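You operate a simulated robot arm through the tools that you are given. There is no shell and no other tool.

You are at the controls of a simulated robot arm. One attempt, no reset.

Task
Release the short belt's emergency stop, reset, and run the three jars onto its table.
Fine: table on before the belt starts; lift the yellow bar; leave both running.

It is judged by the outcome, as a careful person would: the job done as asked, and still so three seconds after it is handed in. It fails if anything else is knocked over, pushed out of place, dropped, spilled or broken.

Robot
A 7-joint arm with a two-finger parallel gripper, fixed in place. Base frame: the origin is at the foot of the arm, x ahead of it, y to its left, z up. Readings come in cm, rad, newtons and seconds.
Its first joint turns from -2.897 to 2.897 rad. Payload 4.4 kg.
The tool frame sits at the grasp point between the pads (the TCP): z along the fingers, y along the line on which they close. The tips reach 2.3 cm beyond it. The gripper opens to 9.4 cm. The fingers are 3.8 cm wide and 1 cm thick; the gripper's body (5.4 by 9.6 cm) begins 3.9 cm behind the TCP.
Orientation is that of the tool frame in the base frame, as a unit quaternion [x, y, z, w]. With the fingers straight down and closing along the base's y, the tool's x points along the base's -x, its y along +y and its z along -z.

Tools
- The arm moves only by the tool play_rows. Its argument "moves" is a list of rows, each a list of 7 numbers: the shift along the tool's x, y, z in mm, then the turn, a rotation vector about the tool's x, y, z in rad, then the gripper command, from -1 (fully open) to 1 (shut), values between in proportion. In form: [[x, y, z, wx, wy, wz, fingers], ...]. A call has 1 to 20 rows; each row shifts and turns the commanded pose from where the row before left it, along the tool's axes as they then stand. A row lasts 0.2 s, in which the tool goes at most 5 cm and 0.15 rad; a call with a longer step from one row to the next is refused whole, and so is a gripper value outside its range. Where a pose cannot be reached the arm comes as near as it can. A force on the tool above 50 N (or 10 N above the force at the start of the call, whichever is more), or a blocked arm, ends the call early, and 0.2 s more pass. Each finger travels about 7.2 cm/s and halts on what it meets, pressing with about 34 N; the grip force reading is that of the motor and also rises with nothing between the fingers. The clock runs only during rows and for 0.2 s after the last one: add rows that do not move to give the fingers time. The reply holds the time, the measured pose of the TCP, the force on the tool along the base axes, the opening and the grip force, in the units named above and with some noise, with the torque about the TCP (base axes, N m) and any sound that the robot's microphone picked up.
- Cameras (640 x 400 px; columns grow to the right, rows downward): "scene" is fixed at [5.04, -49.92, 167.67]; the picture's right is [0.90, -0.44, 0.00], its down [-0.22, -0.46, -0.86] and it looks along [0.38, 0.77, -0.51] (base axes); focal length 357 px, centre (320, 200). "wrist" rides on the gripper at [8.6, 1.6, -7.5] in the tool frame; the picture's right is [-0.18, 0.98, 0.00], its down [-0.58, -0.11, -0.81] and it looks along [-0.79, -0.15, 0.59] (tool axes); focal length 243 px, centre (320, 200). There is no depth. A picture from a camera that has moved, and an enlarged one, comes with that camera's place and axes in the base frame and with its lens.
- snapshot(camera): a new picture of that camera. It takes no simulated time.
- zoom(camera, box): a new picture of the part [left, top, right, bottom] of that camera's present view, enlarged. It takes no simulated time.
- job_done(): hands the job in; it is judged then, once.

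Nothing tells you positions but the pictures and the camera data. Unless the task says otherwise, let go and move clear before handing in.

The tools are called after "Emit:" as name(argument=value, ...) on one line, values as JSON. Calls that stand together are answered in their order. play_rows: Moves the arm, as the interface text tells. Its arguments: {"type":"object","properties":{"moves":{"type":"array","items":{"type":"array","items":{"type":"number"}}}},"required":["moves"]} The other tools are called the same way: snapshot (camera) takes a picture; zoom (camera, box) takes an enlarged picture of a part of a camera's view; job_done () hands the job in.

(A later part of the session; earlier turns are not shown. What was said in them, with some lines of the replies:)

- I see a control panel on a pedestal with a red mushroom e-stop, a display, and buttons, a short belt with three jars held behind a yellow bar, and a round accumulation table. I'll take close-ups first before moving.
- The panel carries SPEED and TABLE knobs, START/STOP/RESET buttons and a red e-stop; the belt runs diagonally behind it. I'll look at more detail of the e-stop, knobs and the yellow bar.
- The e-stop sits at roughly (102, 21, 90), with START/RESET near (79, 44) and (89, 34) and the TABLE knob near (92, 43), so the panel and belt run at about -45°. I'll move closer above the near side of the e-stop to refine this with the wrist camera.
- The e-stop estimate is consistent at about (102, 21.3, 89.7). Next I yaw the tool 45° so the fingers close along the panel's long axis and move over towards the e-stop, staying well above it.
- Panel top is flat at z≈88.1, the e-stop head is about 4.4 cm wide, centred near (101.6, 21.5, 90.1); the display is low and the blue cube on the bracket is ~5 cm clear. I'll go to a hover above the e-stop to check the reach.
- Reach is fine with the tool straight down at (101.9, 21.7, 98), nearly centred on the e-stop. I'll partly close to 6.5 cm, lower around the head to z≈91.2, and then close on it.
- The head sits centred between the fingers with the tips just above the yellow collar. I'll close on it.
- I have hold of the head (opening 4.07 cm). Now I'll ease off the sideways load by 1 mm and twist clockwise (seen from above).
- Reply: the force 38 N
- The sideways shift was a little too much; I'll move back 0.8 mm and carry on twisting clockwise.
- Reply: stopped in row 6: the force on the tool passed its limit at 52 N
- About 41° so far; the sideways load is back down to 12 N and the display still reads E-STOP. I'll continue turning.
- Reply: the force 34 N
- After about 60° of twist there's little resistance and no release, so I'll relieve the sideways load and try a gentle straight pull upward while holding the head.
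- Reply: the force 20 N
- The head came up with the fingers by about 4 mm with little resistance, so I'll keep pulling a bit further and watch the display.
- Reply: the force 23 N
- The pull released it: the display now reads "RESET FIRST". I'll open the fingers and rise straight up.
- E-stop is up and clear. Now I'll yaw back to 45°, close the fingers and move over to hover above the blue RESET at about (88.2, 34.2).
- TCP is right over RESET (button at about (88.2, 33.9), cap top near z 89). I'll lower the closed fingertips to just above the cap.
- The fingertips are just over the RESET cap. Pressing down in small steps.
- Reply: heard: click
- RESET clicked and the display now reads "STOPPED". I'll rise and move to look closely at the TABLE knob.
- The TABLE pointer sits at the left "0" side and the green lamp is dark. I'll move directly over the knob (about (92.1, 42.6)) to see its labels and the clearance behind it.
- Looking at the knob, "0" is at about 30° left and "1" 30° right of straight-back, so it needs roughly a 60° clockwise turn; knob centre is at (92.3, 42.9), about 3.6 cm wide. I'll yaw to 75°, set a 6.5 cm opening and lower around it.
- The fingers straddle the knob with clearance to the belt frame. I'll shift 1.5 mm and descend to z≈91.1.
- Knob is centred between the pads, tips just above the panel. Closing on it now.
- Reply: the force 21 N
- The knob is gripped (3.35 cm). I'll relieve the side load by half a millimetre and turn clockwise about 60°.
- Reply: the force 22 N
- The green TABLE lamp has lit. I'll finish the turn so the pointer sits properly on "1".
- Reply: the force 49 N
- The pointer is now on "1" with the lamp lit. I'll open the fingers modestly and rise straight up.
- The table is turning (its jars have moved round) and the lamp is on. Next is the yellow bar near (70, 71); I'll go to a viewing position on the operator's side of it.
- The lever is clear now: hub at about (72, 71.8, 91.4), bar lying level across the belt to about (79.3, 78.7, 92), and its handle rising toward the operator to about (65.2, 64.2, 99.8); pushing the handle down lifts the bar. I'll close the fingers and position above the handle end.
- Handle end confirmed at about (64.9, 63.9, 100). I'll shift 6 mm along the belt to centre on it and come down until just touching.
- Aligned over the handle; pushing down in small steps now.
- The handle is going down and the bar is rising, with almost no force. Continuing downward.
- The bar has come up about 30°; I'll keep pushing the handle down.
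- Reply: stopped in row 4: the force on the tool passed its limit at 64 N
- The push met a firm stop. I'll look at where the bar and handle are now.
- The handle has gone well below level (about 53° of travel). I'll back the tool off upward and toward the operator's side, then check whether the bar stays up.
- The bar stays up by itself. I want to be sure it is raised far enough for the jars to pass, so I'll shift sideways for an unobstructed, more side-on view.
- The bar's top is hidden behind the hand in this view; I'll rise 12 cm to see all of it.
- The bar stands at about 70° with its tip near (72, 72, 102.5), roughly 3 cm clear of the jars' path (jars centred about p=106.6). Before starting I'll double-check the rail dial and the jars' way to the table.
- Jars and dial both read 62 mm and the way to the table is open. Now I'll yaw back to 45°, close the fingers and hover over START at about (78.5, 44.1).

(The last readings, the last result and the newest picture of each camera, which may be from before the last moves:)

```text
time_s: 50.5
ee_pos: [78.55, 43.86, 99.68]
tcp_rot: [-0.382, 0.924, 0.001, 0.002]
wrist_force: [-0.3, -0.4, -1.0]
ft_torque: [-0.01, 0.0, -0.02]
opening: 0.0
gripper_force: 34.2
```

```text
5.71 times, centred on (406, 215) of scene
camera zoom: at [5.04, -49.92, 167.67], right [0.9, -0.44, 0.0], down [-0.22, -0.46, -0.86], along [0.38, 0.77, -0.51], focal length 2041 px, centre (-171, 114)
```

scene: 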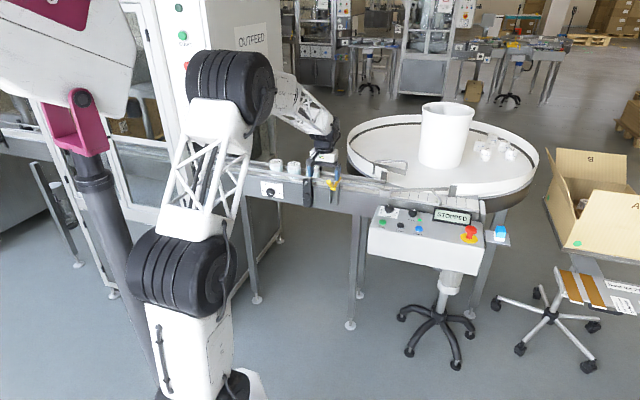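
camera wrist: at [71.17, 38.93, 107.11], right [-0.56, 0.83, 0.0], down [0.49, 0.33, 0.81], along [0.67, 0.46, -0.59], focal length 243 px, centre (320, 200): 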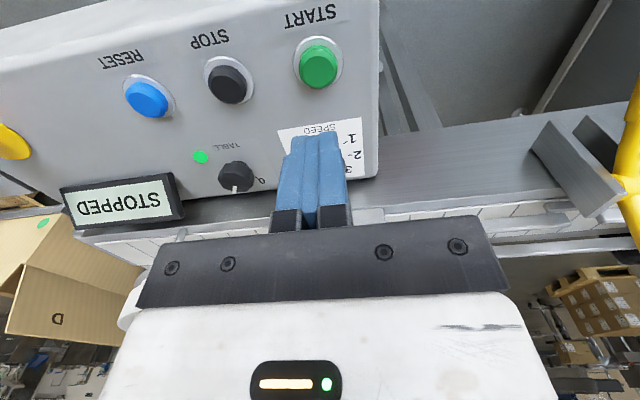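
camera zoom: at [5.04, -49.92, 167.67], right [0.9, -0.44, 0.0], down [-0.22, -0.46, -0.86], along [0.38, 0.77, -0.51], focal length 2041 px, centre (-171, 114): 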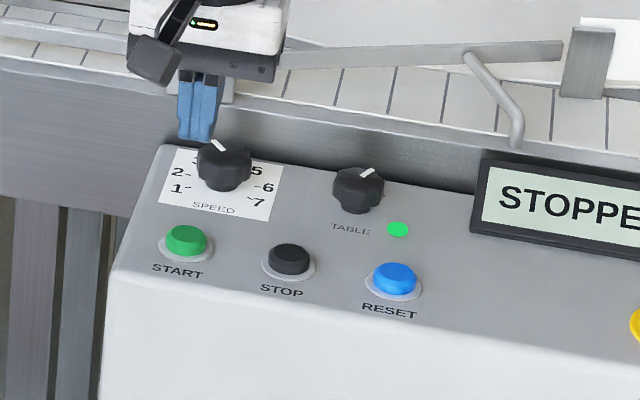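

START is directly below (at about (78.3, 43.8)). Lowering to just above its cap.

Emit:
play_rows(moves=[[1, 1, 25, 0, 0, 0, 1], [0, 0, 25, 0, 0, 0, 1], [0, 0, 20, 0, 0, 0, 1], [0, 0, 5, 0, 0, 0, 1], [0, 0, 0, 0, 0, 0, 1]])

Emit:
snapshot(camera="wrist")

Emit:
zoom(camera="scene", box=[350, 190, 462, 260])

```text
time_s: 51.6
ee_pos: [78.25, 44.05, 92.07]
tcp_rot: [-0.383, 0.924, 0.001, 0.002]
wrist_force: [-0.8, -0.5, 0.0]
ft_torque: [0.0, -0.02, 0.03]
opening: 0.0
gripper_force: 34.0
```

```text
taken
camera wrist: at [70.93, 38.92, 99.58], right [-0.56, 0.83, 0.0], down [0.49, 0.33, 0.81], along [0.67, 0.46, -0.59], focal length 243 px, centre (320, 200)
```

wrist: 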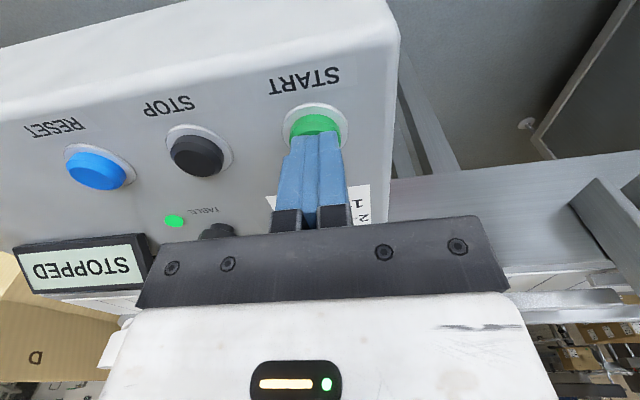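

```text
5.71 times, centred on (406, 225) of scene
camera zoom: at [5.04, -49.92, 167.67], right [0.9, -0.44, 0.0], down [-0.22, -0.46, -0.86], along [0.38, 0.77, -0.51], focal length 2041 px, centre (-171, 57)
```

zoom: 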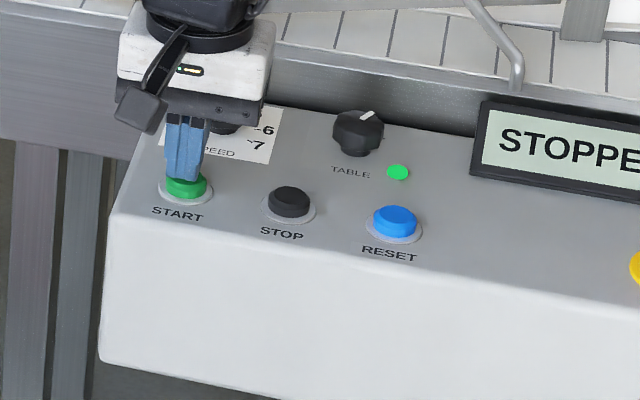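

Fingertips are over START with everything else ready (table on, bar up). Pressing it in small steps.

Emit:
play_rows(moves=[[0, 0, 3, 0, 0, 0, 1], [0, 0, 2, 0, 0, 0, 1], [0, 0, 2, 0, 0, 0, 1], [0, 0, 1, 0, 0, 0, 1]])

Emit:
snapshot(camera="scene")

Emit:
zoom(camera="scene", box=[350, 190, 510, 260])

```text
time_s: 52.6
ee_pos: [78.25, 43.98, 91.26]
tcp_rot: [-0.383, 0.924, 0.0, 0.002]
wrist_force: [-2.2, -1.0, 6.0]
ft_torque: [-0.02, 0.09, -0.05]
opening: 0.01
gripper_force: 34.3
heard: click
```

```text
taken
```

scene: 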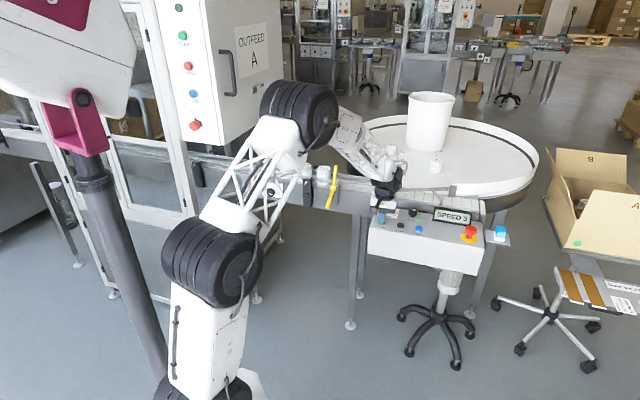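

```text
4.00 times, centred on (430, 225) of scene
camera zoom: at [5.04, -49.92, 167.67], right [0.9, -0.44, 0.0], down [-0.22, -0.46, -0.86], along [0.38, 0.77, -0.51], focal length 1428 px, centre (-120, 100)
```

zoom: 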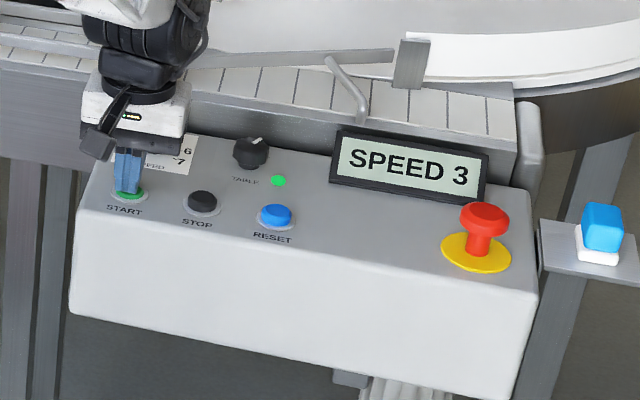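

Belt is running ("SPEED 3") and the jars are moving. I'll lift off and back away while watching them.

Emit:
play_rows(moves=[[0, 0, -10, 0, 0, 0, 1], [0, 0, -40, 0, 0, 0, 1], [30, 0, -35, 0, 0, 0, 1]])

Emit:
zoom(camera="scene", box=[290, 120, 500, 240])

```text
time_s: 53.5
ee_pos: [76.04, 41.87, 99.51]
tcp_rot: [-0.382, 0.924, 0.0, 0.001]
wrist_force: [-0.2, 0.6, -0.7]
ft_torque: [0.04, -0.01, 0.01]
opening: 0.0
gripper_force: 34.2
```

```text
3.05 times, centred on (395, 180) of scene
camera zoom: at [5.04, -49.92, 167.67], right [0.9, -0.44, 0.0], down [-0.22, -0.46, -0.86], along [0.38, 0.77, -0.51], focal length 1088 px, centre (91, 261)
```

zoom: 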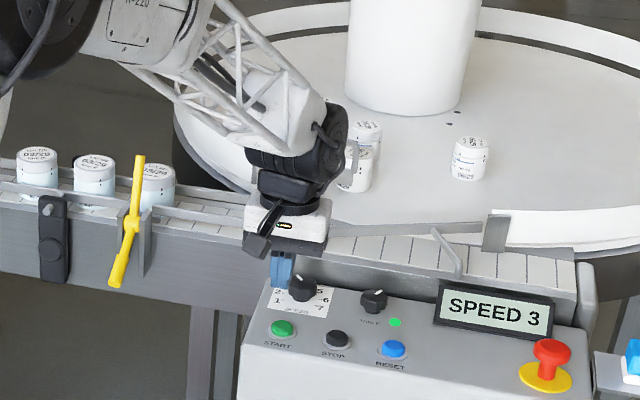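

Jars are travelling past the raised bar. I'll retreat further to clear the view.

Emit:
play_rows(moves=[[45, 0, -15, 0, 0, 0, 1], [45, 0, -15, 0, 0, 0, 1], [45, 0, -15, 0, 0, 0, 1], [45, 0, -10, 0, 0, 0, 1]])

Emit:
zoom(camera="scene", box=[290, 120, 500, 240])

```text
time_s: 54.5
ee_pos: [63.63, 28.9, 105.44]
tcp_rot: [-0.382, 0.924, 0.0, 0.002]
wrist_force: [0.8, 0.4, -0.6]
ft_torque: [-0.02, -0.02, -0.02]
opening: 0.01
gripper_force: 33.9
```

```text
3.05 times, centred on (395, 180) of scene
camera zoom: at [5.04, -49.92, 167.67], right [0.9, -0.44, 0.0], down [-0.22, -0.46, -0.86], along [0.38, 0.77, -0.51], focal length 1088 px, centre (91, 261)
```

zoom: 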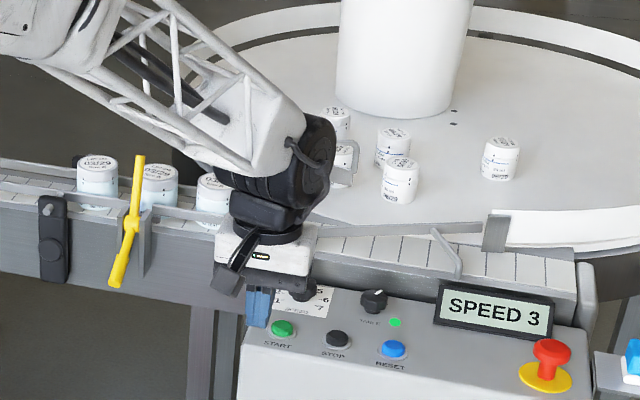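

Emit:
play_rows(moves=[[33, -27, -11, 0, 0, 0, 1], [33, -27, -11, 0, 0, 0, 1], [33, -27, -11, 0, 0, 0, 1], [33, -27, -11, 0, 0, 0, 1], [33, -27, -11, 0, 0, 0, 1]])

Emit:
snapshot(camera="scene")

Emit:
zoom(camera="scene", box=[290, 120, 500, 240])

```text
time_s: 55.6
ee_pos: [61.11, 7.52, 110.81]
tcp_rot: [-0.382, 0.924, 0.001, 0.002]
wrist_force: [0.3, -0.2, 0.6]
ft_torque: [-0.03, -0.02, -0.01]
opening: 0.03
gripper_force: 33.9
```

```text
taken
```

scene: 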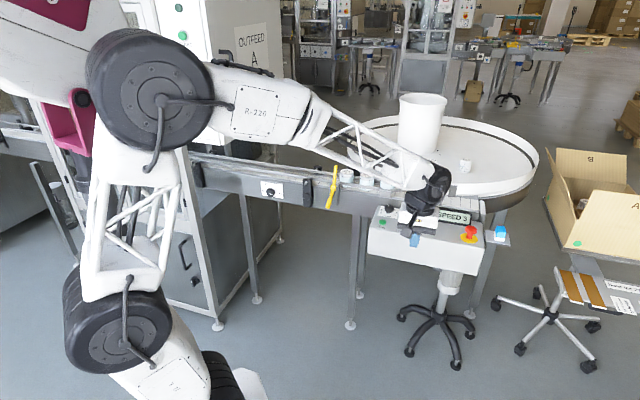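

```text
3.05 times, centred on (395, 180) of scene
camera zoom: at [5.04, -49.92, 167.67], right [0.9, -0.44, 0.0], down [-0.22, -0.46, -0.86], along [0.38, 0.77, -0.51], focal length 1088 px, centre (91, 261)
```

zoom: 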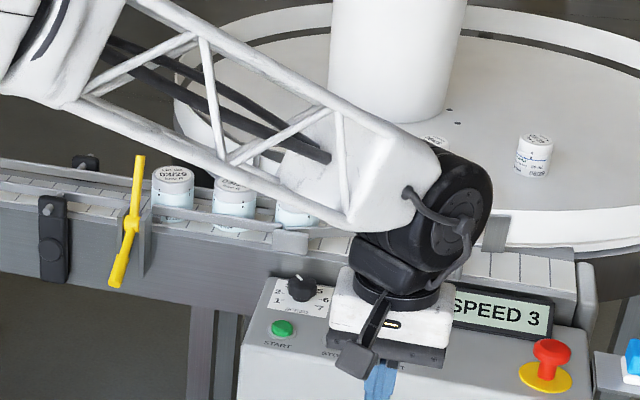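

Emit:
play_rows(moves=[[36, -20, -5, 0, 0, 0, 1], [36, -20, -5, 0, 0, 0, 1], [36, -20, -5, 0, 0, 0, 1], [36, -20, -5, 0, 0, 0, 1], [36, -20, -5, 0, 0, 0, 1]])

Emit:
zoom(camera="scene", box=[290, 120, 530, 250])

```text
time_s: 56.9
ee_pos: [55.51, -11.96, 113.16]
tcp_rot: [-0.382, 0.924, 0.001, 0.001]
wrist_force: [-0.7, 0.0, 0.8]
ft_torque: [0.0, 0.01, -0.01]
opening: 0.0
gripper_force: 33.4
```

```text
2.67 times, centred on (410, 185) of scene
camera zoom: at [5.04, -49.92, 167.67], right [0.9, -0.44, 0.0], down [-0.22, -0.46, -0.86], along [0.38, 0.77, -0.51], focal length 952 px, centre (80, 240)
```

zoom: 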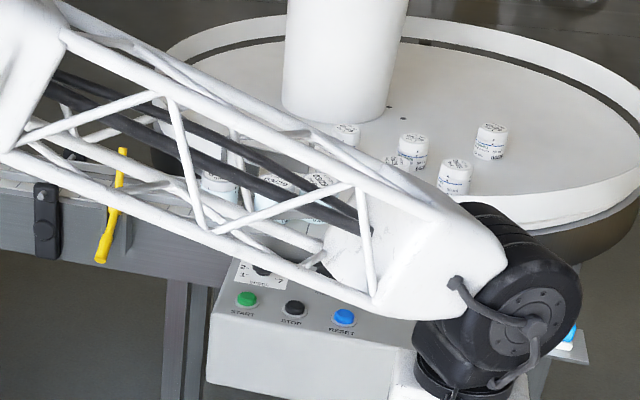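

The forearm blocks the scene camera, so I'll check with the wrist camera from here, with the fingers open.

Emit:
play_rows(moves=[[0, 0, 0, 0, 0, 0, -1], [0, 0, 0, 0, 0, 0, -1], [0, 0, 0, 0, 0, 0, -1]])

Emit:
snapshot(camera="wrist")

Emit:
snapshot(camera="scene")

```text
time_s: 57.6
ee_pos: [55.71, -11.87, 113.22]
tcp_rot: [-0.383, 0.924, 0.001, 0.002]
wrist_force: [0.5, 0.3, 0.1]
ft_torque: [-0.02, -0.01, 0.02]
opening: 9.39
gripper_force: 0.1
```

```text
taken
camera wrist: at [48.3, -16.97, 120.66], right [-0.56, 0.83, 0.0], down [0.49, 0.33, 0.81], along [0.67, 0.46, -0.59], focal length 243 px, centre (320, 200)
```

wrist: 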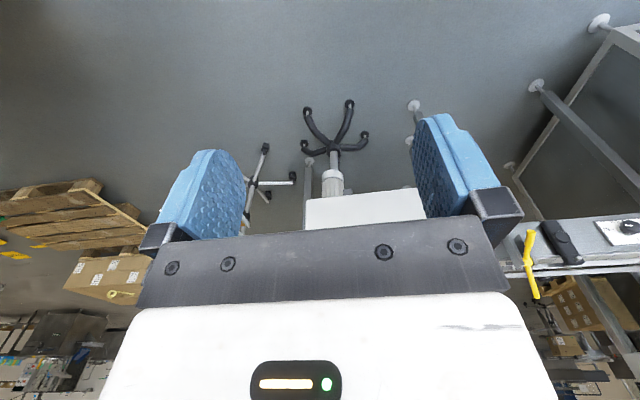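

```text
taken
```

scene: 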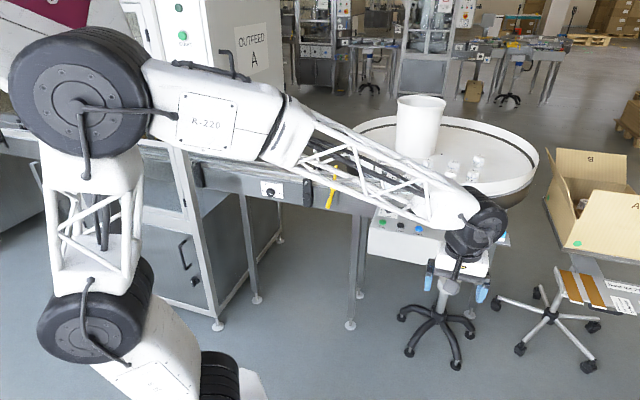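

I'll swing the arm back to the left, clear of the belt, where the scene camera had an open view of the table entry.

Emit:
play_rows(moves=[[-25.2, 36.8, 0, 0, 0, 0, -1], [-25.2, 36.8, 0, 0, 0, 0, -1], [-25.2, 36.8, 0, 0, 0, 0, -1], [-25.2, 36.8, 0, 0, 0, 0, -1], [-25.2, 36.8, 0, 0, 0, 0, -1], [-25.2, 36.8, 0, 0, 0, 0, -1], [-25.2, 36.8, 0, 0, 0, 0, -1], [-25.2, 36.8, 0, 0, 0, 0, -1], [-25.2, 36.8, 0, 0, 0, 0, -1], [-25.2, 36.8, 0, 0, 0, 0, -1], [-25.2, 36.8, 0, 0, 0, 0, -1], [-25.2, 36.8, 0, 0, 0, 0, -1], [-25.2, 36.8, 0, 0, 0, 0, -1], [0, 0, 0, 0, 0, 0, -1]])

Emit:
snapshot(camera="scene")

Emit:
zoom(camera="scene", box=[320, 90, 560, 240])

Emit:
snapshot(camera="wrist")

```text
time_s: 60.6
ee_pos: [45.05, 44.79, 113.0]
tcp_rot: [-0.383, 0.924, 0.0, 0.002]
wrist_force: [-0.2, -0.4, -0.4]
ft_torque: [0.02, 0.01, 0.02]
opening: 9.39
gripper_force: 0.1
```

```text
taken
```

scene: 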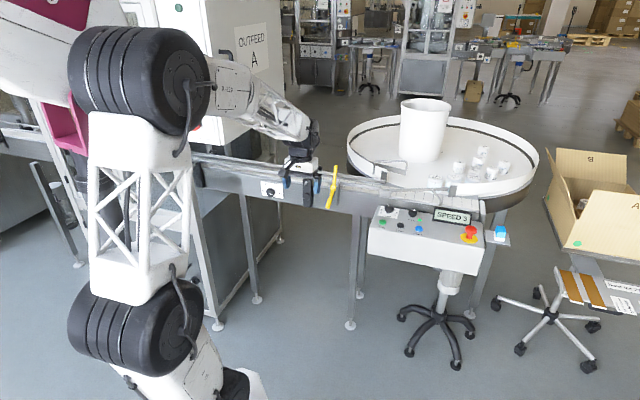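

```text
2.67 times, centred on (440, 165) of scene
camera zoom: at [5.04, -49.92, 167.67], right [0.9, -0.44, 0.0], down [-0.22, -0.46, -0.86], along [0.38, 0.77, -0.51], focal length 952 px, centre (0, 293)
```

zoom: 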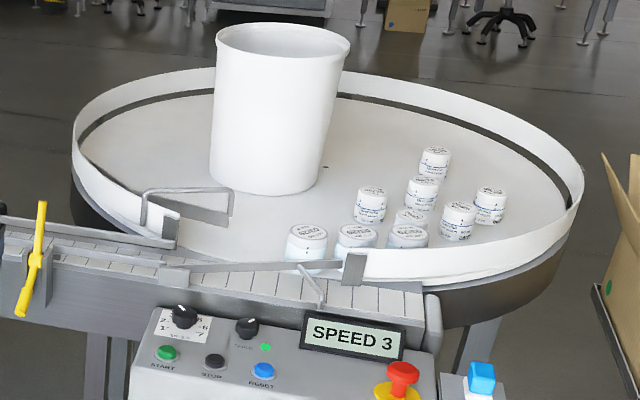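

```text
taken
camera wrist: at [37.7, 39.8, 120.57], right [-0.56, 0.83, 0.0], down [0.49, 0.33, 0.81], along [0.67, 0.46, -0.59], focal length 243 px, centre (320, 200)
```

wrist: 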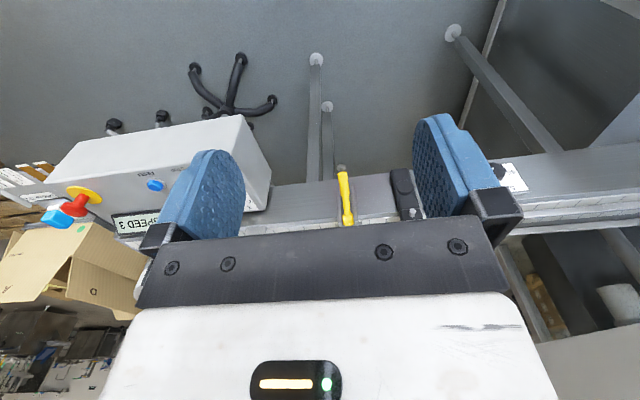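

All three jars appear to have reached the table edge. I'll zoom in and let it run another couple of seconds.

Emit:
zoom(camera="scene", box=[410, 140, 530, 215])

Emit:
play_rows(moves=[[0, 0, 0, 0, 0, 0, -1], [0, 0, 0, 0, 0, 0, -1], [0, 0, 0, 0, 0, 0, -1], [0, 0, 0, 0, 0, 0, -1], [0, 0, 0, 0, 0, 0, -1], [0, 0, 0, 0, 0, 0, -1], [0, 0, 0, 0, 0, 0, -1], [0, 0, 0, 0, 0, 0, -1]])

Emit:
zoom(camera="scene", box=[320, 90, 560, 240])

```text
5.33 times, centred on (470, 178) of scene
camera zoom: at [5.04, -49.92, 167.67], right [0.9, -0.44, 0.0], down [-0.22, -0.46, -0.86], along [0.38, 0.77, -0.51], focal length 1905 px, centre (-480, 320)
```

zoom: 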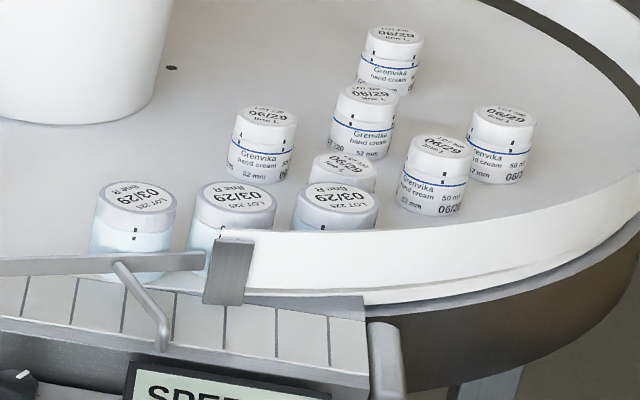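

```text
time_s: 62.5
ee_pos: [45.12, 44.8, 113.07]
tcp_rot: [-0.383, 0.924, 0.001, 0.001]
wrist_force: [0.2, 0.4, -0.2]
ft_torque: [-0.02, -0.03, 0.03]
opening: 9.4
gripper_force: 0.1
```

```text
2.67 times, centred on (440, 165) of scene
camera zoom: at [5.04, -49.92, 167.67], right [0.9, -0.44, 0.0], down [-0.22, -0.46, -0.86], along [0.38, 0.77, -0.51], focal length 952 px, centre (0, 293)
```

zoom: 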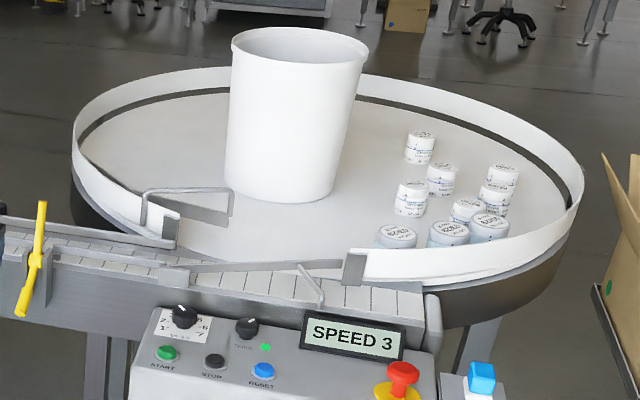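

All three jars are standing on the turning table. The belt shows SPEED 3, the table lamp is lit, the yellow bar is up, and nothing else looks disturbed. The arm is clear and the gripper is open, so I'm handing in.

Emit:
job_done()

```text
The job is handed in.
```

The job is handed in: all three jars ran off the short belt and were standing on the turning table when I last looked.

1. **Emergency stop:** a twist did not free it, but pulling the red head straight up did, and the display changed to "RESET FIRST".
2. **Reset:** I pressed RESET, it clicked, and the display went to "STOPPED".
3. **Table:** I turned the TABLE knob to 1 before starting the belt. The green lamp lit and the table began turning.
4. **Yellow bar:** I pushed its handle down until it stopped. The bar stayed up, about 3 cm clear of the jars.
5. **Belt:** I pressed START and the display showed "SPEED 3". The jars went past the bar and onto the table without jamming.

The belt and table were both left running, and the last pictures showed nothing knocked over or out of place. The arm is clear with the gripper open. I did not touch the speed knob or the 62 mm rail dial.
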